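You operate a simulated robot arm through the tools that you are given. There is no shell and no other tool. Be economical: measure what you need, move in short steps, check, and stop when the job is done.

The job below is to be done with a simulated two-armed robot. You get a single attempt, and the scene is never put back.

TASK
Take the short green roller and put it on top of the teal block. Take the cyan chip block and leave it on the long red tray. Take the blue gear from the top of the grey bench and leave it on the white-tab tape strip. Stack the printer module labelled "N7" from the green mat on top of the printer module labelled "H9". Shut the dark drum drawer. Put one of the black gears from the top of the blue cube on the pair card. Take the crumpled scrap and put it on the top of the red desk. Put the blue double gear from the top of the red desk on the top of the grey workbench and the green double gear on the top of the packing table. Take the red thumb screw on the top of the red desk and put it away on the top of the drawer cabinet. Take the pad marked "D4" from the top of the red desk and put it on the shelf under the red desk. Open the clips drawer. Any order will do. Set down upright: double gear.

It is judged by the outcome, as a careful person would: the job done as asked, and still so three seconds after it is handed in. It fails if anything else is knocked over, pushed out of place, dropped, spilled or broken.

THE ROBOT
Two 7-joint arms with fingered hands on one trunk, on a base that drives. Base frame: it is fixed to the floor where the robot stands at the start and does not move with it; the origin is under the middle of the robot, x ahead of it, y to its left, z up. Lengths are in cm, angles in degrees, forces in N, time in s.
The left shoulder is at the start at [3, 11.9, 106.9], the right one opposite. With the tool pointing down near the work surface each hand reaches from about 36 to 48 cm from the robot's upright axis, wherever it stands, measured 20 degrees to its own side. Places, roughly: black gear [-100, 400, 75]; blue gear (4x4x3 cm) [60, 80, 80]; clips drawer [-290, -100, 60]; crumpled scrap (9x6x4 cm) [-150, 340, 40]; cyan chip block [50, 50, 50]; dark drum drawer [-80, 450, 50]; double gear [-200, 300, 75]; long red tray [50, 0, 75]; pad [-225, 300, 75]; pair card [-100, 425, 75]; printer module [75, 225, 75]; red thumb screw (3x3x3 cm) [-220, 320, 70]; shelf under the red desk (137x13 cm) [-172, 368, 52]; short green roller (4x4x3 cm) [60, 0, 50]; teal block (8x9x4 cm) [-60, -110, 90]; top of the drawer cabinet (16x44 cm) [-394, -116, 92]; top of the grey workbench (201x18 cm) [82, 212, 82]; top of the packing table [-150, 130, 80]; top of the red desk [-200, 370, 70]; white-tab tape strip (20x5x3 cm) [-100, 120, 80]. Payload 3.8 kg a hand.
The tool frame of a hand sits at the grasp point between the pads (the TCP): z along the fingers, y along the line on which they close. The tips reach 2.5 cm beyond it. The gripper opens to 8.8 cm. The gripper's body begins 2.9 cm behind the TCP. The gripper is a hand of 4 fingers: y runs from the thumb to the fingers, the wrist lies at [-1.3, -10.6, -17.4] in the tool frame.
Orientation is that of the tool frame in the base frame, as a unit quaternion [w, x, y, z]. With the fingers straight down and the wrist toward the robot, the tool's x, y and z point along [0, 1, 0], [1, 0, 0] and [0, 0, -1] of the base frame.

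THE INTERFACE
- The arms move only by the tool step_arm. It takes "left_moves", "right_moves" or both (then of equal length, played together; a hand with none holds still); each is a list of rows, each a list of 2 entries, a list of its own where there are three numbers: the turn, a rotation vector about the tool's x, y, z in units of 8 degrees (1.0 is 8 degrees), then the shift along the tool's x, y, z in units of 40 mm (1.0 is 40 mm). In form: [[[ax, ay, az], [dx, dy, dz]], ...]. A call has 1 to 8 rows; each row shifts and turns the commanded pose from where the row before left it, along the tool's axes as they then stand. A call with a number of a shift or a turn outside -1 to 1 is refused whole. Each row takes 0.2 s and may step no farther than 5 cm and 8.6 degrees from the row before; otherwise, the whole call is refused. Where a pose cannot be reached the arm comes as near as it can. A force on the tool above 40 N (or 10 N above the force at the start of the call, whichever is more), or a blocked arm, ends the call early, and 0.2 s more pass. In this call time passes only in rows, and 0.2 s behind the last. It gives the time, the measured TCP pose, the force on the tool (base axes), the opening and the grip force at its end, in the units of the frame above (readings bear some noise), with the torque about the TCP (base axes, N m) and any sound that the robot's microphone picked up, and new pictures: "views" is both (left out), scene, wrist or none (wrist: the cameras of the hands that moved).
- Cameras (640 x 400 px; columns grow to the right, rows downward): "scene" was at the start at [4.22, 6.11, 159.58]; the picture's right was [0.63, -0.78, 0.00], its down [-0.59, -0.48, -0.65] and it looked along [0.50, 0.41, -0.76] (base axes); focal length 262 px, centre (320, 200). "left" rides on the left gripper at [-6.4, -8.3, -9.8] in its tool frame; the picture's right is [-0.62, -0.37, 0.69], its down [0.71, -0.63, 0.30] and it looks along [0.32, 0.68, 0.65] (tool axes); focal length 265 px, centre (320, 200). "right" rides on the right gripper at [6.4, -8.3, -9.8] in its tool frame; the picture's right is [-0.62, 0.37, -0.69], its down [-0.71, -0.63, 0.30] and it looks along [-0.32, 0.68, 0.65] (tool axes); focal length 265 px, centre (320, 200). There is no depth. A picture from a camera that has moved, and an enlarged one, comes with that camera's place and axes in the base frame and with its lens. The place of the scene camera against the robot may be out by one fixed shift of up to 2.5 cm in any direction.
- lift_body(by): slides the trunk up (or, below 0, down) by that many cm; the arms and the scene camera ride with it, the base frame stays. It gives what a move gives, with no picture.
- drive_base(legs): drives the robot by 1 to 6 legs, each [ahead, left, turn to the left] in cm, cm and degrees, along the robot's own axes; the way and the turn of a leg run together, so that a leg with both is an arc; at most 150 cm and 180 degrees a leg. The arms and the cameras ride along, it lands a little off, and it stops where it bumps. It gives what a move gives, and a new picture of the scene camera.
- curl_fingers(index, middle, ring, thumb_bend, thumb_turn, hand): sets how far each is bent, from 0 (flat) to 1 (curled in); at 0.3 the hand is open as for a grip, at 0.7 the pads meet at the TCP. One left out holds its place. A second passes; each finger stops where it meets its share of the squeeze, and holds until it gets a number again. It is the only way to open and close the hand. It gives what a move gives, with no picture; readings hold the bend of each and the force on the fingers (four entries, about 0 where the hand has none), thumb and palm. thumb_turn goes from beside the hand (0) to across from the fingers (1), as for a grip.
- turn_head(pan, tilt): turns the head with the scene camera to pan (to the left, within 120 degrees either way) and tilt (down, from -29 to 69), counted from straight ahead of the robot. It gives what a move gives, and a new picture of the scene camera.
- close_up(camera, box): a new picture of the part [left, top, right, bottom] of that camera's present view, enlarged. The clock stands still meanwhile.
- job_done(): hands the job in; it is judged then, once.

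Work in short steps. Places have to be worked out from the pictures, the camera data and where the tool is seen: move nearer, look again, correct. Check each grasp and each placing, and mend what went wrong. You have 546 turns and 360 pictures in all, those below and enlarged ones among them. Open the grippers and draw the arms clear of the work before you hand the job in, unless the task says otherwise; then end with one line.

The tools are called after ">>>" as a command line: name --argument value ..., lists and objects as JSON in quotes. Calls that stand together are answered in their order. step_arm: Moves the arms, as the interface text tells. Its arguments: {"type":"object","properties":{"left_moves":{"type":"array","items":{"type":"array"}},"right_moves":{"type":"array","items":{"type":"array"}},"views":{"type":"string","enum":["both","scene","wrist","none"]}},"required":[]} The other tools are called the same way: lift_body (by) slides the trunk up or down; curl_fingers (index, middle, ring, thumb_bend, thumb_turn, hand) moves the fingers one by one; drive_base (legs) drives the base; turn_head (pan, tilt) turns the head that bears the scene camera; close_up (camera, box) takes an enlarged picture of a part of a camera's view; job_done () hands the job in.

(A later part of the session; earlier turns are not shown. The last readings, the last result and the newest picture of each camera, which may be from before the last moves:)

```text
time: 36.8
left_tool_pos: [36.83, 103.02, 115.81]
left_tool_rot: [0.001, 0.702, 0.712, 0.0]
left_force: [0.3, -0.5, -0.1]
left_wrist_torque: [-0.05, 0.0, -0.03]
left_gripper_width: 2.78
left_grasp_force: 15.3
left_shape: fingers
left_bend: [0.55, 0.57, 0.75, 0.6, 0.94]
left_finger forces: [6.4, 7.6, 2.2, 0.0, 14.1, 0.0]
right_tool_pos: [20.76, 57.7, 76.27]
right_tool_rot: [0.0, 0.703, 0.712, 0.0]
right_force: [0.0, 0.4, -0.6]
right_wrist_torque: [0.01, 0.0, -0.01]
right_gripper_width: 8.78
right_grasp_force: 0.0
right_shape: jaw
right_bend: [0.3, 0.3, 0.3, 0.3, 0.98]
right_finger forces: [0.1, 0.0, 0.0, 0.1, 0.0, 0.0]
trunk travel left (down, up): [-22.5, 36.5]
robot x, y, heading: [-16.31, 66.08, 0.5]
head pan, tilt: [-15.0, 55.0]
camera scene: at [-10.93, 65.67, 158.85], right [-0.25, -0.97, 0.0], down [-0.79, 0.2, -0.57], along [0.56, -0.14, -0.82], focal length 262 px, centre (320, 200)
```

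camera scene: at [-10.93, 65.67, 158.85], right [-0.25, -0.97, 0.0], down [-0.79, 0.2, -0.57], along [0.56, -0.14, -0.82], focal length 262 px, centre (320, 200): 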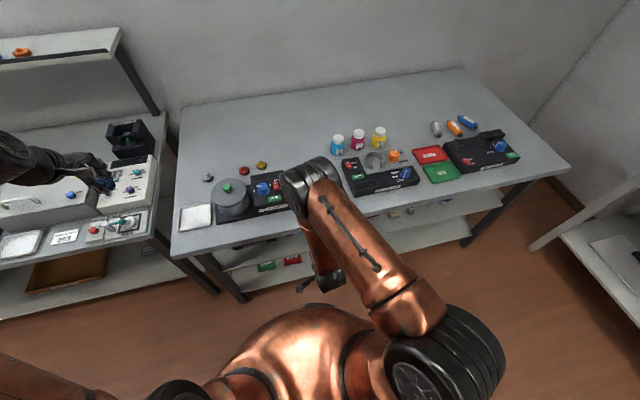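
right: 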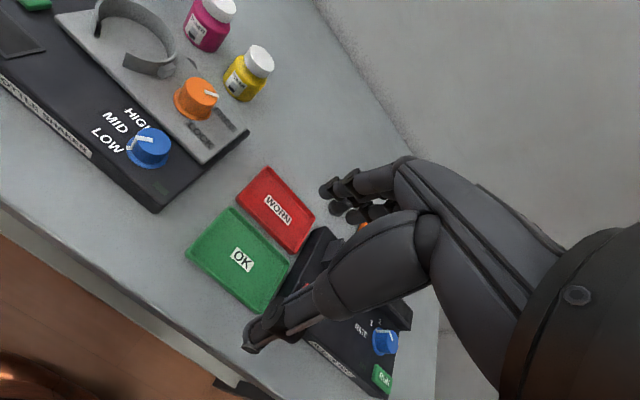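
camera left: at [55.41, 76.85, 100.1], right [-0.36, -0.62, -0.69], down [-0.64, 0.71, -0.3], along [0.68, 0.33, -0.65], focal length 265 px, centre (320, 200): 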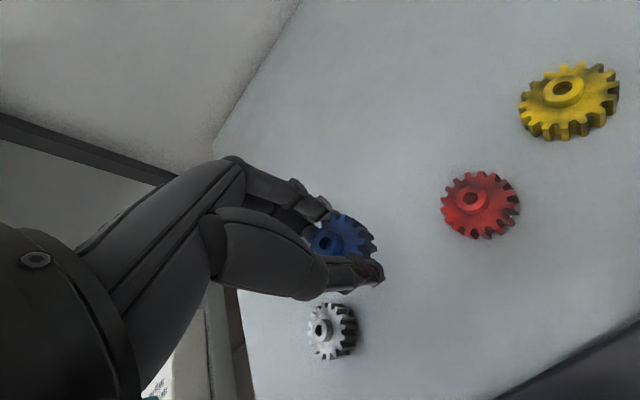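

The elbow rides high and forward when the arm is folded; I'll lower the trunk and look through the right wrist camera.

>>> lift_body --by -14

>>> step_arm --right_moves '[[[0.9, 0, 0], [0, 0, 0]], [[0.9, 0, 0], [0, 0, 0]]]' --views "both"

```text
time: 38.4
left_tool_pos: [36.87, 103.04, 101.86]
left_tool_rot: [0.0, 0.703, 0.711, 0.0]
left_force: [0.0, 0.4, 0.1]
left_wrist_torque: [-0.01, -0.01, -0.01]
left_gripper_width: 2.84
left_grasp_force: 14.6
left_shape: fingers
left_bend: [0.55, 0.57, 0.75, 0.6, 0.94]
left_finger forces: [6.4, 7.7, 2.2, 0.0, 14.3, 0.1]
right_tool_pos: [20.91, 57.78, 62.36]
right_tool_rot: [0.0, 0.703, 0.711, 0.0]
right_force: [-0.7, -0.5, -0.7]
right_wrist_torque: [-0.01, 0.04, 0.03]
right_gripper_width: 8.75
right_grasp_force: 0.0
right_shape: jaw
right_bend: [0.3, 0.3, 0.3, 0.3, 0.98]
right_finger forces: [0.0, 0.1, 0.1, 0.0, 0.0, 0.0]
trunk travel left (down, up): [-8.5, 50.5]
robot x, y, heading: [-16.19, 66.46, 0.8]
head pan, tilt: [-15.0, 55.0]
```

```text
time: 39.0
left_tool_pos: [36.74, 103.03, 102.0]
left_tool_rot: [0.0, 0.703, 0.711, 0.0]
left_force: [-0.1, -0.7, 0.3]
left_wrist_torque: [0.0, 0.01, 0.02]
left_gripper_width: 2.85
left_grasp_force: 15.2
left_shape: fingers
left_bend: [0.55, 0.57, 0.75, 0.6, 0.94]
left_finger forces: [6.4, 7.6, 2.2, 0.0, 14.2, 0.0]
right_tool_pos: [20.77, 57.76, 62.25]
right_tool_rot: [-0.088, 0.697, 0.706, -0.089]
right_force: [0.4, -0.1, 0.0]
right_wrist_torque: [0.01, -0.02, 0.02]
right_gripper_width: 8.79
right_grasp_force: 0.1
right_shape: jaw
right_bend: [0.3, 0.3, 0.3, 0.3, 0.98]
right_finger forces: [0.0, 0.0, 0.0, 0.1, 0.0, 0.0]
trunk travel left (down, up): [-8.5, 50.5]
robot x, y, heading: [-16.35, 66.42, 0.6]
head pan, tilt: [-15.0, 55.0]
camera scene: at [-10.93, 65.66, 144.85], right [-0.25, -0.97, 0.0], down [-0.79, 0.2, -0.57], along [0.56, -0.14, -0.82], focal length 262 px, centre (320, 200)
camera right: at [15.0, 64.17, 73.89], right [0.54, -0.61, 0.58], down [-0.68, -0.72, -0.14], along [0.5, -0.32, -0.8], focal length 265 px, centre (320, 200)
```

scene: 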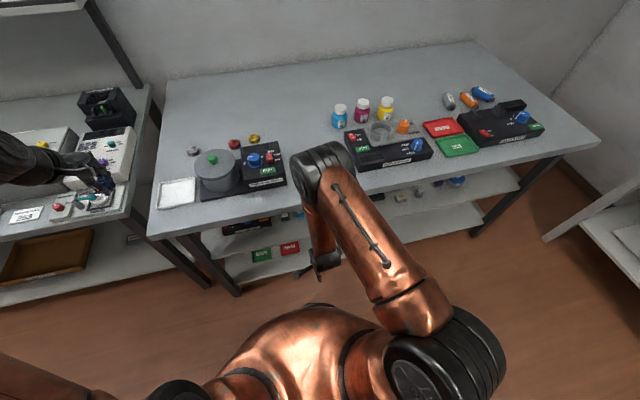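
right: 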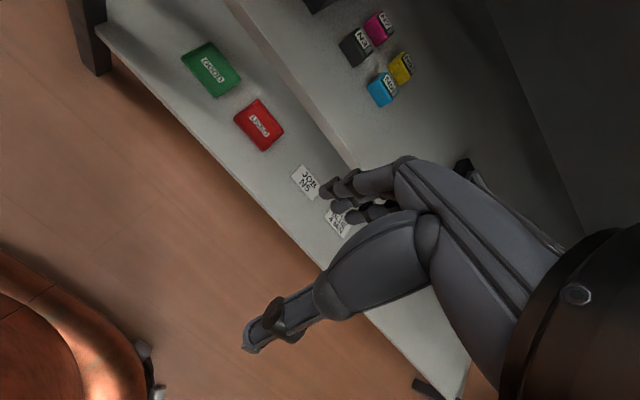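

That turned the wrong way (fingers toward me). I tilt the other way so fingers point under the bench, then look again.

>>> step_arm --right_moves '[[[-0.9, 0, 0], [0, 0, 0]], [[-0.9, 0, 0], [0, 0, 0]], [[-0.9, 0, 0], [0, 0, 0]], [[-0.9, 0, 0], [0, 0, 0]], [[-0.9, 0, 0], [0, 0, 0]]]' --views "both"

```text
time: 40.2
left_tool_pos: [36.86, 102.98, 101.91]
left_tool_rot: [0.001, 0.703, 0.711, -0.001]
left_force: [-0.6, 0.6, 0.5]
left_wrist_torque: [-0.05, 0.0, -0.02]
left_gripper_width: 2.86
left_grasp_force: 15.0
left_shape: fingers
left_bend: [0.55, 0.57, 0.75, 0.6, 0.94]
left_finger forces: [6.4, 7.5, 2.1, 0.1, 14.1, 0.0]
right_tool_pos: [20.67, 57.75, 62.19]
right_tool_rot: [0.133, 0.692, 0.697, 0.134]
right_force: [-0.6, 0.8, -0.9]
right_wrist_torque: [-0.03, 0.03, -0.01]
right_gripper_width: 8.77
right_grasp_force: 0.2
right_shape: jaw
right_bend: [0.3, 0.3, 0.3, 0.3, 0.98]
right_finger forces: [0.0, 0.0, 0.0, 0.0, 0.0, 0.0]
trunk travel left (down, up): [-8.5, 50.5]
robot x, y, heading: [-16.83, 66.39, 0.8]
head pan, tilt: [-15.0, 55.0]
camera scene: at [-10.95, 65.66, 144.85], right [-0.25, -0.97, 0.0], down [-0.79, 0.2, -0.57], along [0.56, -0.14, -0.82], focal length 262 px, centre (320, 200)
camera right: at [9.24, 64.08, 68.29], right [0.09, -0.62, 0.78], down [-0.46, -0.72, -0.52], along [0.88, -0.31, -0.35], focal length 265 px, centre (320, 200)
```

scene: 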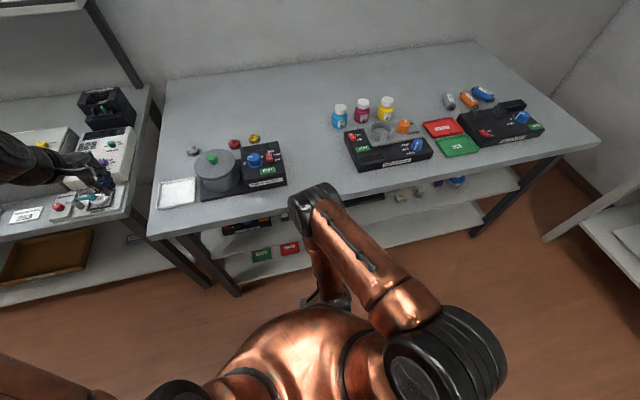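
right: 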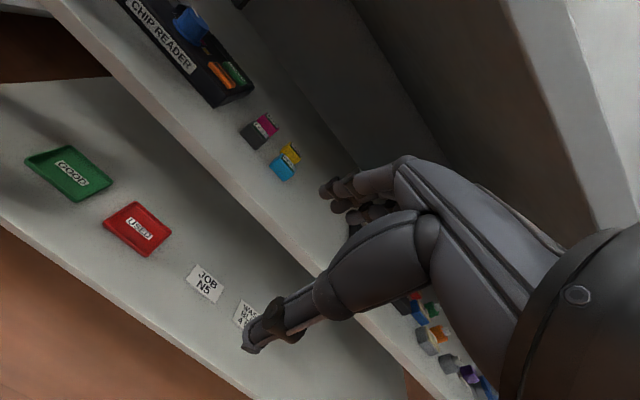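

Triangulated: cyan chip at about (48.8, 58.1, 51.3), shelf surface ~50. I pre-shape the hand narrower, lower to z 57 and advance under the bench.

>>> curl_fingers --hand "right" --index 0.43 --middle 0.43 --ring 0.43 --thumb_bend 0.43

>>> step_arm --right_moves '[[[0, 0, 0], [0, -0.23, 0.58]], [[0, 0, 0], [0, -0.23, 0.58]], [[0, 0, 0], [0, 0.84, 0.33]], [[0, 0, 0], [0, 0.84, 0.33]], [[0, 0, 0], [0, 0.84, 0.33]], [[0, 0, 0], [0, 0.84, 0.33]]]' --views "both"

```text
time: 41.2
left_tool_pos: [36.77, 103.12, 101.91]
left_tool_rot: [0.0, 0.703, 0.711, 0.001]
left_force: [0.3, -1.6, -0.5]
left_wrist_torque: [0.0, -0.02, 0.01]
left_gripper_width: 2.83
left_grasp_force: 15.4
left_shape: fingers
left_bend: [0.55, 0.57, 0.75, 0.6, 0.94]
left_finger forces: [6.5, 7.6, 2.3, 0.0, 14.2, 0.0]
right_tool_pos: [20.71, 57.63, 62.23]
right_tool_rot: [0.132, 0.69, 0.699, 0.133]
right_force: [0.6, -0.1, -0.1]
right_wrist_torque: [-0.03, 0.01, 0.02]
right_gripper_width: 5.75
right_grasp_force: 0.2
right_shape: fingers
right_bend: [0.43, 0.43, 0.43, 0.43, 0.98]
right_finger forces: [0.1, 0.0, 0.1, 0.1, 0.1, 0.1]
trunk travel left (down, up): [-8.5, 50.5]
robot x, y, heading: [-16.13, 66.29, 0.9]
head pan, tilt: [-15.0, 55.0]
```

```text
time: 42.6
left_tool_pos: [36.83, 102.97, 101.84]
left_tool_rot: [0.0, 0.703, 0.711, 0.001]
left_force: [0.2, -0.2, -0.7]
left_wrist_torque: [0.01, 0.03, -0.02]
left_gripper_width: 2.83
left_grasp_force: 15.4
left_shape: fingers
left_bend: [0.55, 0.57, 0.75, 0.6, 0.94]
left_finger forces: [6.3, 7.6, 2.2, 0.0, 14.2, 0.0]
right_tool_pos: [35.34, 57.78, 57.38]
right_tool_rot: [0.131, 0.69, 0.699, 0.133]
right_force: [-0.2, -0.6, 0.0]
right_wrist_torque: [-0.02, 0.0, 0.03]
right_gripper_width: 5.75
right_grasp_force: 0.1
right_shape: fingers
right_bend: [0.43, 0.43, 0.43, 0.43, 0.98]
right_finger forces: [0.1, 0.1, 0.0, 0.0, 0.0, 0.0]
trunk travel left (down, up): [-8.5, 50.5]
robot x, y, heading: [-16.16, 66.22, 1.0]
head pan, tilt: [-15.0, 55.0]
camera scene: at [-10.92, 65.65, 144.84], right [-0.25, -0.97, 0.0], down [-0.79, 0.2, -0.57], along [0.56, -0.14, -0.82], focal length 262 px, centre (320, 200)
camera right: at [23.7, 64.14, 63.51], right [0.1, -0.62, 0.78], down [-0.47, -0.72, -0.51], along [0.88, -0.31, -0.36], focal length 265 px, centre (320, 200)
```

scene: 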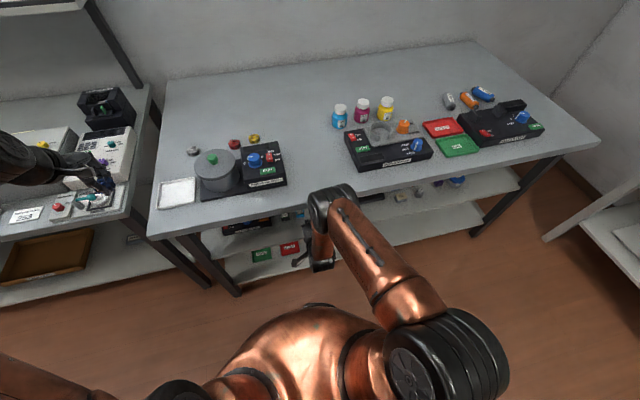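
right: 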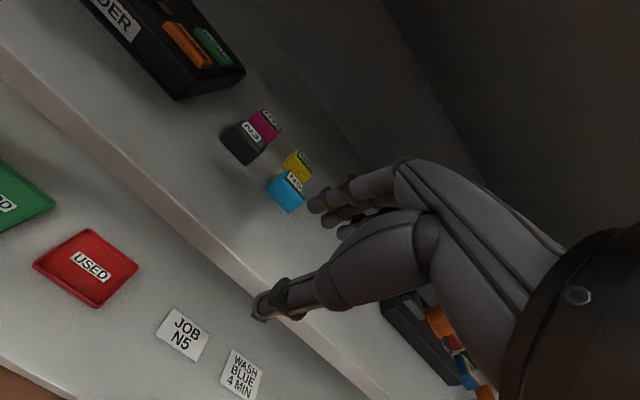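

Chip refined to (49.5, 58, 51). Elbow still clear of the bench. Advance over it.

>>> step_arm --right_moves '[[[0, 0, 0], [0, 0.84, 0.33]], [[0, 0, 0], [0, 0.84, 0.33]], [[0, 0, 0], [0, 0.84, 0.33]], [[0, 0, 0], [0, 0.6, 0.24]]]' --views "both"

```text
time: 43.6
left_tool_pos: [36.84, 102.89, 101.8]
left_tool_rot: [0.0, 0.703, 0.711, 0.0]
left_force: [-0.1, 0.5, -1.5]
left_wrist_torque: [0.0, -0.03, -0.01]
left_gripper_width: 2.83
left_grasp_force: 14.9
left_shape: fingers
left_bend: [0.55, 0.57, 0.75, 0.6, 0.94]
left_finger forces: [6.4, 7.6, 2.2, 0.0, 14.1, 0.0]
right_tool_pos: [48.73, 58.04, 57.25]
right_tool_rot: [0.13, 0.691, 0.698, 0.132]
right_force: [0.6, -0.2, 0.4]
right_wrist_torque: [-0.05, 0.01, -0.04]
right_gripper_width: 5.75
right_grasp_force: 0.0
right_shape: fingers
right_bend: [0.43, 0.43, 0.43, 0.43, 0.98]
right_finger forces: [0.0, 0.1, 0.0, 0.1, 0.0, 0.0]
trunk travel left (down, up): [-8.5, 50.5]
robot x, y, heading: [-16.17, 66.27, 0.9]
head pan, tilt: [-15.0, 55.0]
camera scene: at [-10.93, 65.66, 144.85], right [-0.25, -0.97, 0.0], down [-0.79, 0.2, -0.57], along [0.56, -0.14, -0.82], focal length 262 px, centre (320, 200)
camera right: at [37.18, 64.38, 63.36], right [0.1, -0.62, 0.78], down [-0.47, -0.72, -0.51], along [0.88, -0.31, -0.36], focal length 265 px, centre (320, 200)
```

scene: 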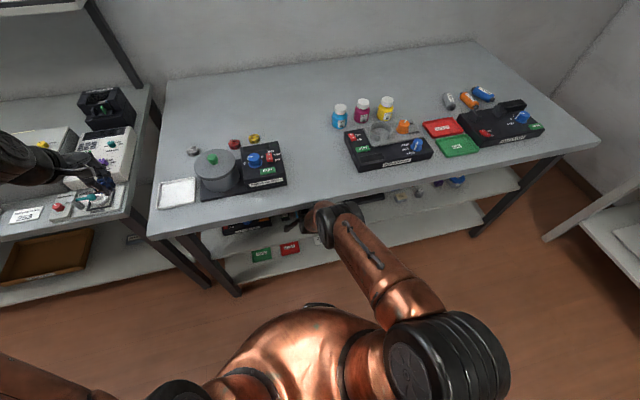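
right: 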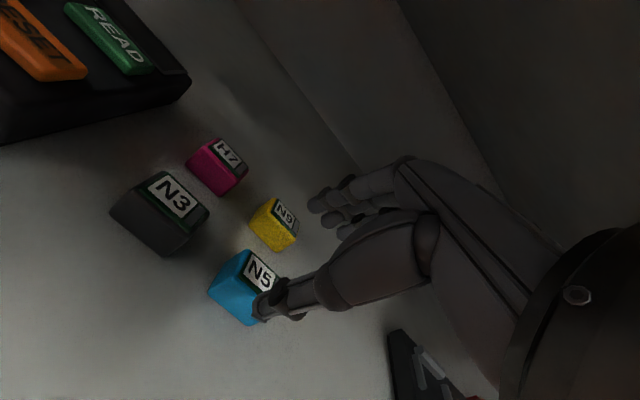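

The tilt shifts the fingertips ~1 cm forward, so I back off 0.9 cm and descend around the chip.

>>> step_arm --right_moves '[[[0, 0, 0], [0, -0.28, 0.0]], [[0, 0, 0], [0, -0.13, 0.38]], [[0, 0, 0], [0, -0.13, 0.38]]]' --views "wrist"

```text
time: 44.4
left_tool_pos: [36.72, 102.97, 101.88]
left_tool_rot: [0.0, 0.703, 0.712, 0.001]
left_force: [0.6, -0.4, 0.2]
left_wrist_torque: [0.03, 0.02, -0.02]
left_gripper_width: 2.82
left_grasp_force: 15.3
left_shape: fingers
left_bend: [0.55, 0.57, 0.75, 0.6, 0.94]
left_finger forces: [6.4, 7.5, 2.2, 0.0, 14.2, 0.0]
right_tool_pos: [47.86, 58.01, 53.92]
right_tool_rot: [0.133, 0.69, 0.698, 0.135]
right_force: [-1.9, 0.3, 12.1]
right_wrist_torque: [0.04, 0.46, -0.05]
right_gripper_width: 5.83
right_grasp_force: 5.9
right_shape: fingers
right_bend: [0.43, 0.43, 0.43, 0.42, 0.98]
right_finger forces: [0.1, 0.1, 0.1, 0.0, 12.0, 0.1]
trunk travel left (down, up): [-8.5, 50.5]
robot x, y, heading: [-16.15, 66.27, 0.6]
head pan, tilt: [-15.0, 55.0]
camera right: at [36.24, 64.34, 60.02], right [0.09, -0.62, 0.78], down [-0.46, -0.72, -0.52], along [0.88, -0.31, -0.35], focal length 265 px, centre (320, 200)
```

right: 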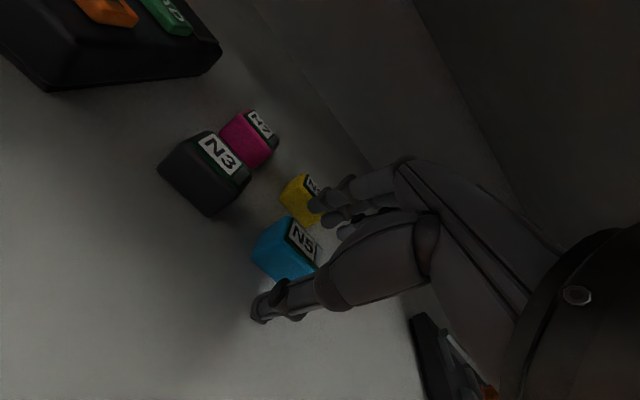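

Thumb touched the shelf while the fingers sit high because of the tilt. I lift, reduce the tilt to ~10°, and lower again.

>>> step_arm --right_moves '[[[0, 0, 0], [0, 0.09, -0.25]], [[0.75, 0, 0], [0, 0, 0]], [[0.75, 0, 0], [0, 0, 0]], [[0, 0, 0], [0, 0.03, 0.25]]]' --views "wrist"

```text
time: 45.4
left_tool_pos: [36.95, 103.04, 101.79]
left_tool_rot: [0.0, 0.702, 0.712, 0.0]
left_force: [-0.4, -0.7, -0.6]
left_wrist_torque: [-0.01, 0.03, 0.01]
left_gripper_width: 2.83
left_grasp_force: 15.7
left_shape: fingers
left_bend: [0.55, 0.57, 0.75, 0.6, 0.94]
left_finger forces: [6.3, 7.6, 2.2, 0.0, 14.3, 0.1]
right_tool_pos: [48.09, 58.1, 53.83]
right_tool_rot: [0.058, 0.699, 0.71, 0.06]
right_force: [0.1, 0.0, -0.1]
right_wrist_torque: [0.01, 0.01, 0.01]
right_gripper_width: 5.66
right_grasp_force: 0.0
right_shape: fingers
right_bend: [0.43, 0.43, 0.43, 0.43, 0.98]
right_finger forces: [0.0, 0.0, 0.1, 0.0, 0.1, 0.0]
trunk travel left (down, up): [-8.5, 50.5]
robot x, y, heading: [-16.18, 66.15, 0.7]
head pan, tilt: [-15.0, 55.0]
camera right: at [38.06, 64.45, 62.14], right [0.26, -0.62, 0.74], down [-0.56, -0.72, -0.41], along [0.79, -0.31, -0.53], focal length 265 px, centre (320, 200)
```

right: 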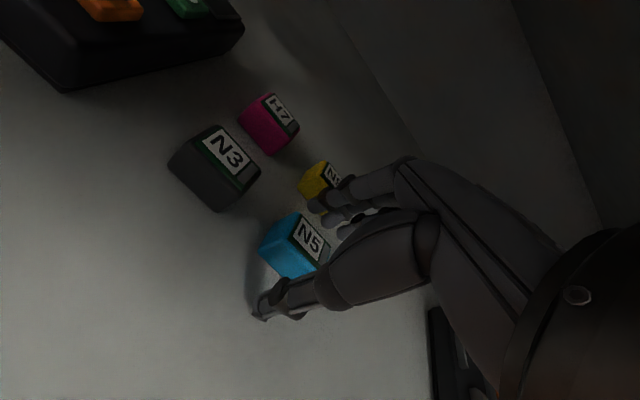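

Now close around the chip.

>>> curl_fingers --hand "right" --index 0.72 --middle 0.72 --ring 0.72 --thumb_bend 0.72

>>> step_arm --right_moves '[[[0, 0, 0], [0, 0.05, -0.4]], [[0, 0, 0], [0, 0.05, -0.4]]]' --views "wrist"

```text
time: 46.4
left_tool_pos: [36.76, 102.97, 101.84]
left_tool_rot: [0.0, 0.703, 0.711, 0.001]
left_force: [-0.4, -0.3, -0.3]
left_wrist_torque: [-0.02, 0.0, -0.02]
left_gripper_width: 2.82
left_grasp_force: 15.1
left_shape: fingers
left_bend: [0.55, 0.57, 0.75, 0.6, 0.94]
left_finger forces: [6.4, 7.6, 2.3, 0.1, 14.3, 0.1]
right_tool_pos: [47.99, 58.07, 53.82]
right_tool_rot: [0.06, 0.7, 0.709, 0.06]
right_force: [1.0, 0.2, 4.6]
right_wrist_torque: [0.03, 0.02, 0.02]
right_gripper_width: 2.06
right_grasp_force: 13.3
right_shape: fingers
right_bend: [0.61, 0.66, 0.71, 0.59, 0.95]
right_finger forces: [7.6, 5.0, 2.3, 0.0, 11.8, 0.0]
trunk travel left (down, up): [-8.5, 50.5]
robot x, y, heading: [-16.27, 66.31, 0.8]
head pan, tilt: [-15.0, 55.0]
```

```text
time: 47.2
left_tool_pos: [36.76, 102.91, 102.01]
left_tool_rot: [-0.001, 0.703, 0.711, 0.0]
left_force: [0.5, -0.6, -0.3]
left_wrist_torque: [-0.03, 0.01, -0.02]
left_gripper_width: 2.82
left_grasp_force: 15.1
left_shape: fingers
left_bend: [0.55, 0.57, 0.75, 0.6, 0.94]
left_finger forces: [6.4, 7.5, 2.1, 0.0, 14.2, 0.1]
right_tool_pos: [45.19, 58.08, 54.59]
right_tool_rot: [0.042, 0.701, 0.711, 0.041]
right_force: [0.3, -0.3, -0.4]
right_wrist_torque: [0.0, 0.0, 0.0]
right_gripper_width: 2.04
right_grasp_force: 12.6
right_shape: fingers
right_bend: [0.61, 0.66, 0.72, 0.59, 0.94]
right_finger forces: [6.6, 4.5, 1.8, 0.0, 11.9, 0.0]
trunk travel left (down, up): [-8.5, 50.5]
robot x, y, heading: [-16.09, 66.21, 0.3]
head pan, tilt: [-15.0, 55.0]
stopped in row 2 (right hand): the arm was blocked; the commanded pose is now the measured one
camera right: at [35.63, 64.43, 63.39], right [0.29, -0.61, 0.73], down [-0.58, -0.72, -0.37], along [0.76, -0.32, -0.57], focal length 265 px, centre (320, 200)
```

right: 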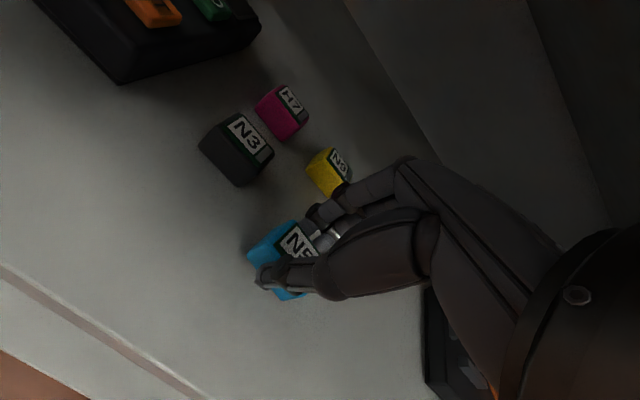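

The chip is held; the arm was blocked when lifting, presumably against the bench edge. I look at the scene before withdrawing.

>>> close_up --camera "scene" --box '[200, 140, 460, 300]'

```text
2.46 times, centred on (330, 220) of scene
camera zoom: at [-11.14, 65.72, 144.96], right [-0.25, -0.97, 0.0], down [-0.79, 0.2, -0.57], along [0.56, -0.14, -0.82], focal length 644 px, centre (295, 151)
```

zoom: 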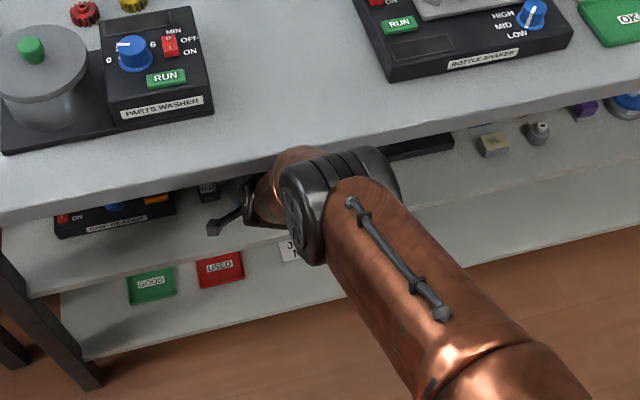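

The forearm is just under the bench lip; safest is to back the whole base out rigidly.

>>> drive_base --legs '[[-22, 0, 0]]'

```text
time: 48.9
left_tool_pos: [14.15, 102.95, 101.75]
left_tool_rot: [0.0, 0.7, 0.714, 0.0]
left_force: [-0.5, -0.5, -0.2]
left_wrist_torque: [0.0, -0.01, -0.02]
left_gripper_width: 2.85
left_grasp_force: 14.8
left_shape: fingers
left_bend: [0.55, 0.57, 0.75, 0.6, 0.94]
left_finger forces: [6.4, 7.6, 2.2, 0.0, 14.2, 0.1]
right_tool_pos: [23.26, 58.13, 54.74]
right_tool_rot: [0.043, 0.698, 0.714, 0.042]
right_force: [-0.8, 0.3, 0.5]
right_wrist_torque: [-0.03, -0.02, 0.01]
right_gripper_width: 2.07
right_grasp_force: 12.2
right_shape: fingers
right_bend: [0.61, 0.66, 0.72, 0.59, 0.94]
right_finger forces: [6.5, 4.4, 1.7, 0.0, 12.1, 0.0]
trunk travel left (down, up): [-8.5, 50.5]
robot x, y, heading: [-38.41, 65.5, 1.0]
head pan, tilt: [-15.0, 55.0]
camera scene: at [-33.46, 65.37, 144.85], right [-0.24, -0.97, 0.0], down [-0.79, 0.2, -0.57], along [0.56, -0.14, -0.82], focal length 262 px, centre (320, 200)
```

scene: 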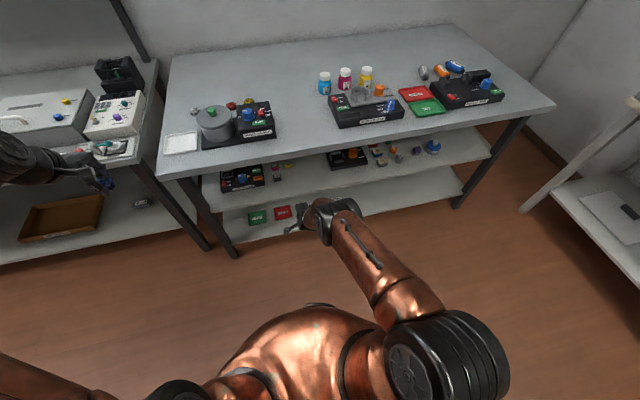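

I raise trunk and the right hand with the chip, then drive to face the WORN tray (≈(53,4)).

>>> lift_body --by 14

>>> step_arm --right_moves '[[[0.85, 0, 0], [0, 0, -0.8]], [[0, 0, 0], [0, 0, -1]], [[0, 0, 0], [0, 0, -1]], [[0, 0, 0], [0, 0, -1]], [[0, 0, 0], [0, 0, -1]], [[0, 0, 0], [0, 0, -1]], [[0, 0, 0], [0, 0, -1]], [[0, 0, 0], [0, 0, -1]]]' --views "none"

>>> drive_base --legs '[[0, -45, 0], [33, 0, 0]]'

```text
time: 50.6
left_tool_pos: [14.21, 102.81, 115.84]
left_tool_rot: [-0.001, 0.701, 0.713, 0.0]
left_force: [-0.4, 0.0, -1.4]
left_wrist_torque: [-0.03, 0.01, 0.0]
left_gripper_width: 2.85
left_grasp_force: 15.3
left_shape: fingers
left_bend: [0.55, 0.57, 0.75, 0.6, 0.94]
left_finger forces: [6.4, 7.5, 2.2, 0.1, 14.2, 0.0]
right_tool_pos: [23.23, 58.18, 68.45]
right_tool_rot: [0.041, 0.698, 0.713, 0.042]
right_force: [0.4, 0.7, -1.0]
right_wrist_torque: [-0.01, 0.0, 0.05]
right_gripper_width: 2.06
right_grasp_force: 12.3
right_shape: fingers
right_bend: [0.61, 0.66, 0.72, 0.59, 0.94]
right_finger forces: [6.4, 4.5, 1.6, 0.0, 12.0, 0.1]
trunk travel left (down, up): [-22.5, 36.5]
robot x, y, heading: [-38.61, 65.92, 1.0]
head pan, tilt: [-15.0, 55.0]
```

```text
time: 52.4
left_tool_pos: [14.06, 103.04, 115.91]
left_tool_rot: [0.001, 0.701, 0.713, 0.0]
left_force: [-0.7, -0.5, 0.8]
left_wrist_torque: [0.02, -0.02, 0.06]
left_gripper_width: 2.82
left_grasp_force: 15.5
left_shape: fingers
left_bend: [0.55, 0.57, 0.75, 0.6, 0.94]
left_finger forces: [6.5, 7.6, 2.2, 0.0, 14.2, 0.0]
right_tool_pos: [22.72, 58.19, 99.88]
right_tool_rot: [0.001, 0.699, 0.715, -0.001]
right_force: [-0.1, 0.2, -0.1]
right_wrist_torque: [0.0, -0.03, -0.01]
right_gripper_width: 2.07
right_grasp_force: 12.4
right_shape: fingers
right_bend: [0.61, 0.66, 0.72, 0.59, 0.94]
right_finger forces: [6.3, 4.5, 1.6, 0.0, 11.5, 0.1]
trunk travel left (down, up): [-22.5, 36.5]
robot x, y, heading: [-38.56, 65.91, 1.1]
head pan, tilt: [-15.0, 55.0]
```

```text
time: 56.9
left_tool_pos: [48.14, 59.04, 115.77]
left_tool_rot: [-0.001, 0.702, 0.712, -0.001]
left_force: [-0.5, -0.5, -0.4]
left_wrist_torque: [0.01, 0.02, -0.01]
left_gripper_width: 2.82
left_grasp_force: 15.0
left_shape: fingers
left_bend: [0.55, 0.57, 0.75, 0.6, 0.94]
left_finger forces: [6.5, 7.6, 2.2, 0.0, 14.2, 0.0]
right_tool_pos: [56.67, 13.91, 99.69]
right_tool_rot: [0.0, 0.7, 0.714, 0.0]
right_force: [0.0, -0.2, -0.8]
right_wrist_torque: [-0.04, -0.03, 0.0]
right_gripper_width: 2.06
right_grasp_force: 12.1
right_shape: fingers
right_bend: [0.61, 0.66, 0.72, 0.59, 0.94]
right_finger forces: [6.3, 4.4, 1.6, 0.1, 11.5, 0.1]
trunk travel left (down, up): [-22.5, 36.5]
robot x, y, heading: [-4.85, 21.54, 0.7]
head pan, tilt: [-15.0, 55.0]
camera scene: at [0.53, 21.37, 158.84], right [-0.25, -0.97, 0.0], down [-0.79, 0.2, -0.57], along [0.56, -0.14, -0.82], focal length 262 px, centre (320, 200)
```

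scene: 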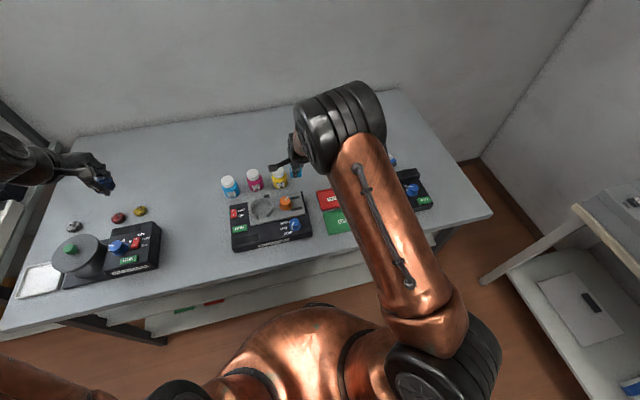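

Move the right hand toward the tray's estimated place and view with its wrist camera.

>>> step_arm --right_moves '[[[0, 0, 0], [-0.85, -0.3, 0]], [[0, 0, 0], [-0.85, -0.3, 0]], [[0, 0, 0], [-0.7, -0.3, 0.4]]]' --views "wrist"

```text
time: 57.7
left_tool_pos: [48.13, 58.59, 115.91]
left_tool_rot: [0.0, 0.702, 0.712, 0.001]
left_force: [0.4, 0.6, 0.5]
left_wrist_torque: [0.05, -0.01, -0.02]
left_gripper_width: 2.83
left_grasp_force: 15.0
left_shape: fingers
left_bend: [0.55, 0.57, 0.75, 0.6, 0.94]
left_finger forces: [6.4, 7.6, 2.1, 0.1, 14.2, 0.1]
right_tool_pos: [53.0, 4.08, 98.28]
right_tool_rot: [0.001, 0.7, 0.714, 0.001]
right_force: [0.7, 0.3, 0.7]
right_wrist_torque: [0.01, -0.01, 0.0]
right_gripper_width: 2.06
right_grasp_force: 11.8
right_shape: fingers
right_bend: [0.61, 0.66, 0.72, 0.59, 0.94]
right_finger forces: [6.3, 4.4, 1.6, 0.1, 11.5, 0.0]
trunk travel left (down, up): [-22.5, 36.5]
robot x, y, heading: [-4.56, 21.86, 0.8]
head pan, tilt: [-15.0, 55.0]
camera right: at [44.49, 10.41, 108.11], right [0.38, -0.61, 0.69], down [-0.62, -0.73, -0.3], along [0.69, -0.31, -0.65], focal length 265 px, centre (320, 200)
```

right: 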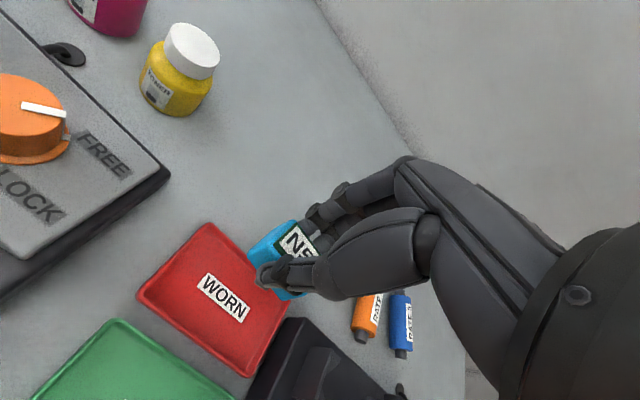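

Tray center at ≈(52.7, 1.3). I shift over it and descend to just above the tray.

>>> step_arm --right_moves '[[[0, 0, 0], [-0.6, -0.05, 0.6]], [[0, 0, 0], [0, 0, 0.9]], [[0, 0, 0], [0, 0, 0.9]], [[0, 0, 0], [0, 0, 0.5]]]' --views "wrist"

```text
time: 58.7
left_tool_pos: [48.06, 58.92, 115.88]
left_tool_rot: [0.001, 0.702, 0.712, 0.0]
left_force: [-0.2, -0.2, -0.7]
left_wrist_torque: [0.02, 0.01, -0.02]
left_gripper_width: 2.84
left_grasp_force: 15.5
left_shape: fingers
left_bend: [0.55, 0.57, 0.75, 0.6, 0.94]
left_finger forces: [6.4, 7.6, 2.3, 0.1, 14.2, 0.1]
right_tool_pos: [53.05, 1.75, 86.38]
right_tool_rot: [0.001, 0.7, 0.714, 0.001]
right_force: [-0.1, -0.3, -0.1]
right_wrist_torque: [-0.01, 0.01, 0.02]
right_gripper_width: 2.03
right_grasp_force: 11.5
right_shape: fingers
right_bend: [0.61, 0.66, 0.72, 0.59, 0.94]
right_finger forces: [6.1, 4.3, 1.6, 0.0, 11.3, 0.0]
trunk travel left (down, up): [-22.5, 36.5]
robot x, y, heading: [-4.65, 21.81, 0.8]
head pan, tilt: [-15.0, 55.0]
camera right: at [44.44, 8.24, 96.3], right [0.38, -0.61, 0.69], down [-0.62, -0.73, -0.3], along [0.69, -0.31, -0.65], focal length 265 px, centre (320, 200)
```

right: 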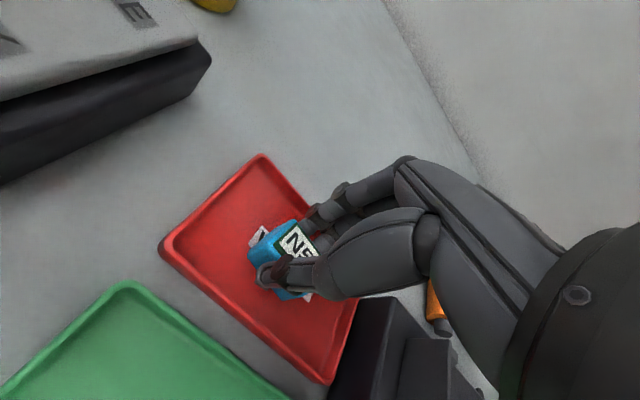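

Centered over the tray. I lower until contact force appears.

>>> step_arm --right_moves '[[[0, 0, 0], [0, 0, 0.12]], [[0, 0, 0], [0, 0, 0.1]]]' --views "none"

```text
time: 59.3
left_tool_pos: [47.88, 58.95, 116.0]
left_tool_rot: [0.0, 0.702, 0.712, 0.0]
left_force: [-0.2, -0.1, 0.6]
left_wrist_torque: [-0.01, 0.0, 0.0]
left_gripper_width: 2.83
left_grasp_force: 15.2
left_shape: fingers
left_bend: [0.55, 0.57, 0.75, 0.6, 0.94]
left_finger forces: [6.3, 7.6, 2.3, 0.1, 14.1, 0.0]
right_tool_pos: [53.01, 1.83, 85.81]
right_tool_rot: [0.003, 0.701, 0.713, 0.002]
right_force: [-0.6, -1.7, 15.7]
right_wrist_torque: [0.0, 0.12, 0.01]
right_gripper_width: 2.02
right_grasp_force: 14.2
right_shape: fingers
right_bend: [0.71, 0.66, 0.72, 0.59, 0.94]
right_finger forces: [7.2, 5.1, 2.9, 0.1, 12.8, 0.1]
trunk travel left (down, up): [-22.5, 36.5]
robot x, y, heading: [-4.82, 22.17, 0.5]
head pan, tilt: [-15.0, 55.0]
```

Contact. I release slightly open (to avoid hitting neighbours) and rise, then check.

>>> step_arm --right_moves '[[[0, 0, 0], [0, 0, -0.08]]]' --views "none"

>>> curl_fingers --hand "right" --index 0.4 --middle 0.4 --ring 0.4 --thumb_bend 0.4

>>> step_arm --right_moves '[[[0, 0, 0], [0, 0, -0.5]], [[0, 0, 0], [0, 0, -1]], [[0, 0, 0], [0, 0, -1]], [[0, 0, 0], [0, 0, -1]]]' --views "wrist"

```text
time: 59.7
left_tool_pos: [48.01, 58.81, 115.92]
left_tool_rot: [0.001, 0.703, 0.711, 0.0]
left_force: [0.0, -0.4, -0.3]
left_wrist_torque: [0.01, -0.01, 0.02]
left_gripper_width: 2.82
left_grasp_force: 15.4
left_shape: fingers
left_bend: [0.55, 0.57, 0.75, 0.6, 0.94]
left_finger forces: [6.5, 7.6, 2.3, 0.1, 14.1, 0.0]
right_tool_pos: [52.95, 1.94, 86.07]
right_tool_rot: [0.001, 0.7, 0.714, -0.001]
right_force: [2.5, -1.2, 7.3]
right_wrist_torque: [0.07, -0.01, 0.0]
right_gripper_width: 2.05
right_grasp_force: 13.5
right_shape: fingers
right_bend: [0.71, 0.66, 0.72, 0.59, 0.94]
right_finger forces: [7.8, 5.3, 2.6, 0.0, 11.3, 0.0]
trunk travel left (down, up): [-22.5, 36.5]
robot x, y, heading: [-4.51, 21.97, 1.0]
head pan, tilt: [-15.0, 55.0]
```

```text
time: 60.7
left_tool_pos: [48.13, 58.81, 115.82]
left_tool_rot: [0.0, 0.702, 0.712, -0.001]
left_force: [-0.4, 0.6, -0.3]
left_wrist_torque: [0.0, -0.01, -0.01]
left_gripper_width: 2.84
left_grasp_force: 15.3
left_shape: fingers
left_bend: [0.55, 0.57, 0.75, 0.6, 0.94]
left_finger forces: [6.5, 7.6, 2.3, 0.0, 14.1, 0.0]
right_tool_pos: [52.95, 1.89, 85.98]
right_tool_rot: [0.0, 0.7, 0.714, 0.0]
right_force: [-0.2, 0.3, 1.3]
right_wrist_torque: [-0.02, -0.04, -0.02]
right_gripper_width: 5.38
right_grasp_force: 3.1
right_shape: fingers
right_bend: [0.44, 0.42, 0.4, 0.45, 0.98]
right_finger forces: [1.9, 1.5, 0.0, 0.0, 2.8, 0.1]
trunk travel left (down, up): [-22.5, 36.5]
robot x, y, heading: [-5.36, 22.17, 0.8]
head pan, tilt: [-15.0, 55.0]
```

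```text
time: 61.7
left_tool_pos: [48.07, 58.8, 115.94]
left_tool_rot: [0.0, 0.702, 0.712, 0.001]
left_force: [0.1, 0.0, -0.3]
left_wrist_torque: [-0.01, 0.02, -0.03]
left_gripper_width: 2.81
left_grasp_force: 14.9
left_shape: fingers
left_bend: [0.55, 0.57, 0.75, 0.6, 0.94]
left_finger forces: [6.5, 7.7, 2.2, 0.0, 14.3, 0.0]
right_tool_pos: [52.61, 1.87, 99.89]
right_tool_rot: [0.001, 0.701, 0.714, -0.001]
right_force: [0.3, -1.2, 0.2]
right_wrist_torque: [-0.02, -0.05, -0.02]
right_gripper_width: 6.31
right_grasp_force: 0.0
right_shape: fingers
right_bend: [0.4, 0.4, 0.4, 0.4, 0.98]
right_finger forces: [0.1, 0.0, 0.0, 0.0, 0.1, 0.0]
trunk travel left (down, up): [-22.5, 36.5]
robot x, y, heading: [-4.5, 22.06, 0.9]
head pan, tilt: [-15.0, 55.0]
camera right: at [44.07, 8.32, 109.82], right [0.38, -0.61, 0.69], down [-0.62, -0.73, -0.3], along [0.69, -0.31, -0.65], focal length 265 px, centre (320, 200)
```

right: 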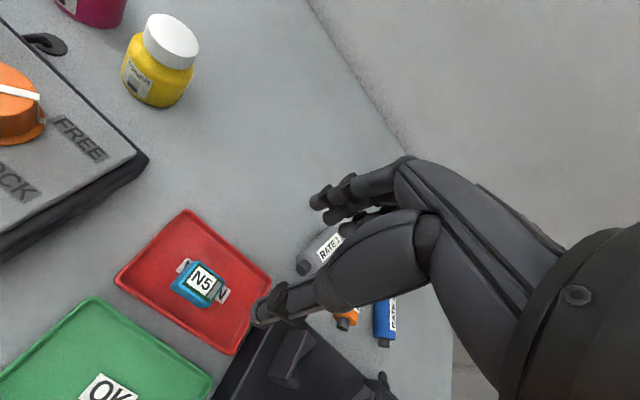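

The chip sits in the WORN tray. Next the green roller on the shelf: I raise the left hand a bit, back the base off.

>>> step_arm --left_moves '[[[0, 0, 0], [0, -0.5, -0.8]], [[0, 0, 0], [0, -0.5, -0.8]], [[0, 0, 0], [0, -0.5, -0.8]], [[0, 0, 0], [0, -0.5, -0.8]]]' --views "none"

>>> drive_base --legs '[[-33, -6, 0]]'

>>> lift_body --by -22

>>> step_arm --right_moves '[[[-0.9, 0, 0], [0, 0, 0.9]], [[-0.9, 0, 0], [0, 0, 0.6]], [[-0.9, 0, 0], [0, 0, 0.6]], [[-0.95, 0, 0], [0, 0, 0]]]' --views "both"

```text
time: 62.7
left_tool_pos: [39.91, 58.59, 128.62]
left_tool_rot: [0.0, 0.702, 0.712, -0.001]
left_force: [-0.3, -1.0, -0.5]
left_wrist_torque: [-0.03, -0.04, 0.02]
left_gripper_width: 2.81
left_grasp_force: 15.5
left_shape: fingers
left_bend: [0.55, 0.57, 0.75, 0.6, 0.94]
left_finger forces: [6.4, 7.6, 2.3, 0.1, 14.1, 0.0]
right_tool_pos: [52.64, 1.88, 99.91]
right_tool_rot: [0.001, 0.7, 0.714, 0.0]
right_force: [0.3, -0.1, 0.2]
right_wrist_torque: [0.02, -0.03, 0.05]
right_gripper_width: 6.3
right_grasp_force: 0.2
right_shape: fingers
right_bend: [0.4, 0.4, 0.4, 0.4, 0.98]
right_finger forces: [0.1, 0.0, 0.0, 0.0, 0.0, 0.0]
trunk travel left (down, up): [-22.5, 36.5]
robot x, y, heading: [-4.83, 21.73, 0.6]
head pan, tilt: [-15.0, 55.0]
```

```text
time: 64.9
left_tool_pos: [7.11, 52.06, 128.63]
left_tool_rot: [0.0, 0.702, 0.713, 0.0]
left_force: [-0.4, -0.1, 0.3]
left_wrist_torque: [-0.01, -0.01, -0.02]
left_gripper_width: 2.81
left_grasp_force: 15.0
left_shape: fingers
left_bend: [0.55, 0.57, 0.75, 0.6, 0.94]
left_finger forces: [6.4, 7.7, 2.3, 0.0, 14.1, 0.0]
right_tool_pos: [19.85, -4.52, 99.88]
right_tool_rot: [0.001, 0.7, 0.714, 0.0]
right_force: [-0.7, 0.4, -0.1]
right_wrist_torque: [0.03, 0.03, -0.01]
right_gripper_width: 6.32
right_grasp_force: 0.1
right_shape: fingers
right_bend: [0.4, 0.4, 0.4, 0.4, 0.98]
right_finger forces: [0.0, 0.0, 0.0, 0.1, 0.2, 0.0]
trunk travel left (down, up): [-22.5, 36.5]
robot x, y, heading: [-37.75, 15.53, 0.7]
head pan, tilt: [-15.0, 55.0]
camera scene: at [-32.59, 14.81, 158.85], right [-0.24, -0.97, 0.0], down [-0.79, 0.2, -0.57], along [0.56, -0.14, -0.82], focal length 262 px, centre (320, 200)
```

scene: 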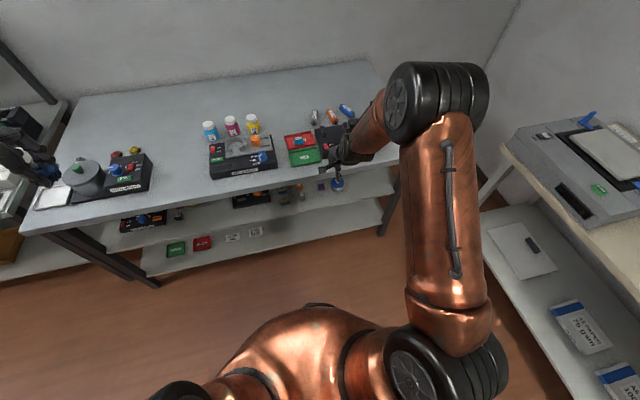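

```text
time: 67.2
left_tool_pos: [7.17, 52.13, 106.58]
left_tool_rot: [0.0, 0.702, 0.713, 0.0]
left_force: [0.2, -0.1, -0.8]
left_wrist_torque: [0.04, 0.01, -0.01]
left_gripper_width: 2.82
left_grasp_force: 15.0
left_shape: fingers
left_bend: [0.55, 0.57, 0.75, 0.6, 0.94]
left_finger forces: [6.4, 7.6, 2.3, 0.1, 14.2, 0.1]
right_tool_pos: [19.9, -4.52, 78.01]
right_tool_rot: [0.002, 0.7, 0.714, 0.0]
right_force: [0.6, -0.5, 0.2]
right_wrist_torque: [0.0, 0.0, -0.03]
right_gripper_width: 6.33
right_grasp_force: 0.1
right_shape: fingers
right_bend: [0.4, 0.4, 0.4, 0.4, 0.98]
right_finger forces: [0.0, 0.0, 0.0, 0.0, 0.0, 0.0]
trunk travel left (down, up): [-0.5, 58.5]
robot x, y, heading: [-38.05, 15.28, 0.9]
head pan, tilt: [-15.0, 55.0]
```

```text
time: 68.2
left_tool_pos: [7.21, 52.06, 106.64]
left_tool_rot: [0.0, 0.701, 0.713, 0.0]
left_force: [0.0, 0.5, -0.6]
left_wrist_torque: [0.01, 0.0, 0.02]
left_gripper_width: 2.83
left_grasp_force: 15.0
left_shape: fingers
left_bend: [0.55, 0.57, 0.75, 0.6, 0.94]
left_finger forces: [6.4, 7.6, 2.3, 0.1, 14.0, 0.0]
right_tool_pos: [20.82, -4.42, 69.56]
right_tool_rot: [0.178, 0.677, 0.691, 0.181]
right_force: [-0.1, -0.2, 0.7]
right_wrist_torque: [0.01, 0.02, 0.0]
right_gripper_width: 6.32
right_grasp_force: 0.1
right_shape: fingers
right_bend: [0.4, 0.4, 0.4, 0.4, 0.98]
right_finger forces: [0.0, 0.1, 0.0, 0.0, 0.0, 0.0]
trunk travel left (down, up): [-0.5, 58.5]
robot x, y, heading: [-37.46, 15.16, 0.9]
head pan, tilt: [-15.0, 55.0]
camera scene: at [-32.49, 14.82, 136.85], right [-0.24, -0.97, 0.0], down [-0.79, 0.2, -0.57], along [0.56, -0.14, -0.82], focal length 262 px, centre (320, 200)
camera right: at [8.52, 1.79, 74.1], right [-0.01, -0.62, 0.79], down [-0.39, -0.72, -0.57], along [0.92, -0.31, -0.23], focal length 265 px, centre (320, 200)
```

scene: 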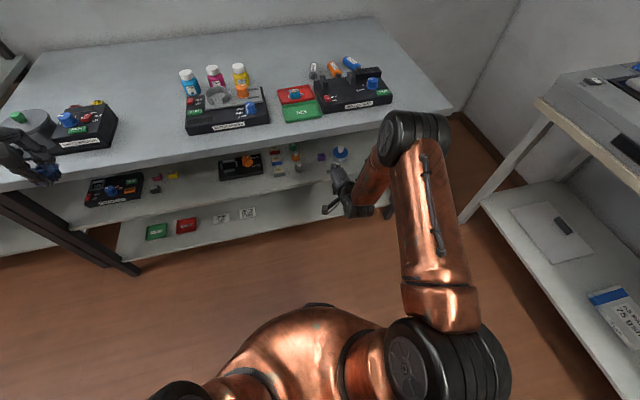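
right: 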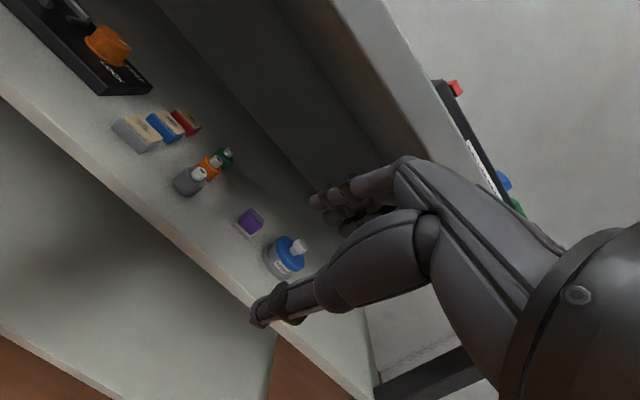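

I zoom into the wrist view on the rollers.

>>> close_up --camera "right" --box '[100, 90, 340, 290]'

```text
2.00 times, centred on (220, 190) of right
camera zoom: at [8.52, 1.79, 74.1], right [-0.01, -0.62, 0.79], down [-0.39, -0.72, -0.57], along [0.92, -0.31, -0.23], focal length 531 px, centre (520, 220)
```

zoom: 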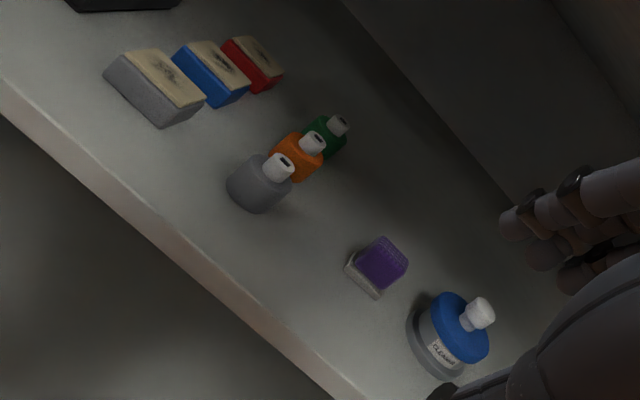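

The rollers stand in a line (grey, orange, green at x≈59, y≈3). I'll approach with the hand yawed 90° so the fingers straddle sideways; first I rotate the hand in free space.

>>> step_arm --right_moves '[[[0.9, 0, 0], [0, 0, -0.3]], [[0.9, 0, 0], [0, 0, -0.3]], [[0.9, 0, 0], [0, 0, 0]], [[0.95, 0, 0], [0, 0, 0]], [[0, 0, -1], [0, 0, 0]], [[0, 0, -1], [0, 0, 0]], [[0, 0, -1], [0, 0, 0]], [[0, 0, -1], [0, 0, 0]]]' --views "none"

>>> step_arm --right_moves '[[[0, 0, -1], [0, 0, 0]], [[0, 0, -1], [0, 0, 0]], [[0, 0, -1], [0, 0, 0]], [[0, 0, -1], [0, 0, 0]], [[0, 0, -1], [0, 0, 0]], [[0, 0, -1], [0, 0, 0]], [[0, 0, -1], [0, 0, 0]]]' --views "scene"

```text
time: 70.0
left_tool_pos: [7.18, 52.11, 106.59]
left_tool_rot: [-0.001, 0.701, 0.713, 0.0]
left_force: [0.4, 0.1, -0.5]
left_wrist_torque: [0.0, -0.02, -0.02]
left_gripper_width: 2.83
left_grasp_force: 14.6
left_shape: fingers
left_bend: [0.55, 0.57, 0.75, 0.6, 0.94]
left_finger forces: [6.4, 7.6, 2.3, 0.1, 13.9, 0.0]
right_tool_pos: [19.73, -4.53, 71.84]
right_tool_rot: [0.002, 0.475, 0.88, -0.001]
right_force: [0.1, 0.9, 0.2]
right_wrist_torque: [-0.02, -0.02, -0.01]
right_gripper_width: 6.34
right_grasp_force: 0.0
right_shape: fingers
right_bend: [0.4, 0.4, 0.4, 0.4, 0.98]
right_finger forces: [0.0, 0.0, 0.0, 0.1, 0.1, 0.1]
trunk travel left (down, up): [-0.5, 58.5]
robot x, y, heading: [-37.54, 15.6, 0.8]
head pan, tilt: [-15.0, 55.0]
```

```text
time: 71.6
left_tool_pos: [7.2, 52.12, 106.53]
left_tool_rot: [0.0, 0.701, 0.713, 0.0]
left_force: [-0.3, -0.9, 0.2]
left_wrist_torque: [0.03, 0.0, 0.02]
left_gripper_width: 2.81
left_grasp_force: 14.8
left_shape: fingers
left_bend: [0.55, 0.57, 0.75, 0.6, 0.94]
left_finger forces: [6.3, 7.6, 2.4, 0.0, 14.0, 0.0]
right_tool_pos: [19.73, -4.52, 71.8]
right_tool_rot: [0.001, 0.006, 1.0, -0.001]
right_force: [0.2, 0.0, 0.1]
right_wrist_torque: [0.02, -0.02, 0.02]
right_gripper_width: 6.31
right_grasp_force: 0.0
right_shape: fingers
right_bend: [0.4, 0.4, 0.4, 0.4, 0.98]
right_finger forces: [0.1, 0.0, 0.0, 0.0, 0.1, 0.0]
trunk travel left (down, up): [-0.5, 58.5]
robot x, y, heading: [-37.8, 15.21, 0.6]
head pan, tilt: [-15.0, 55.0]
camera scene: at [-32.47, 14.85, 136.85], right [-0.24, -0.97, 0.0], down [-0.79, 0.2, -0.57], along [0.56, -0.14, -0.82], focal length 262 px, centre (320, 200)
```

scene: 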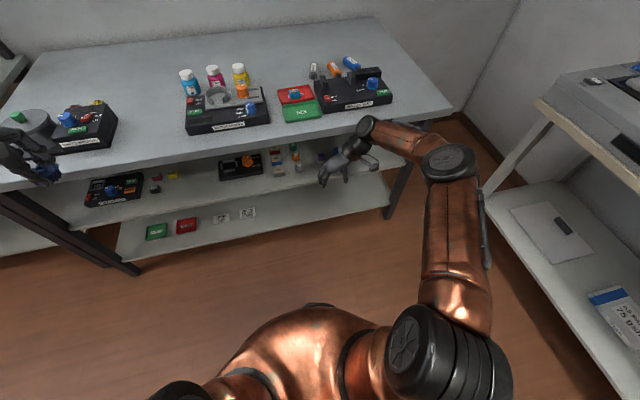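

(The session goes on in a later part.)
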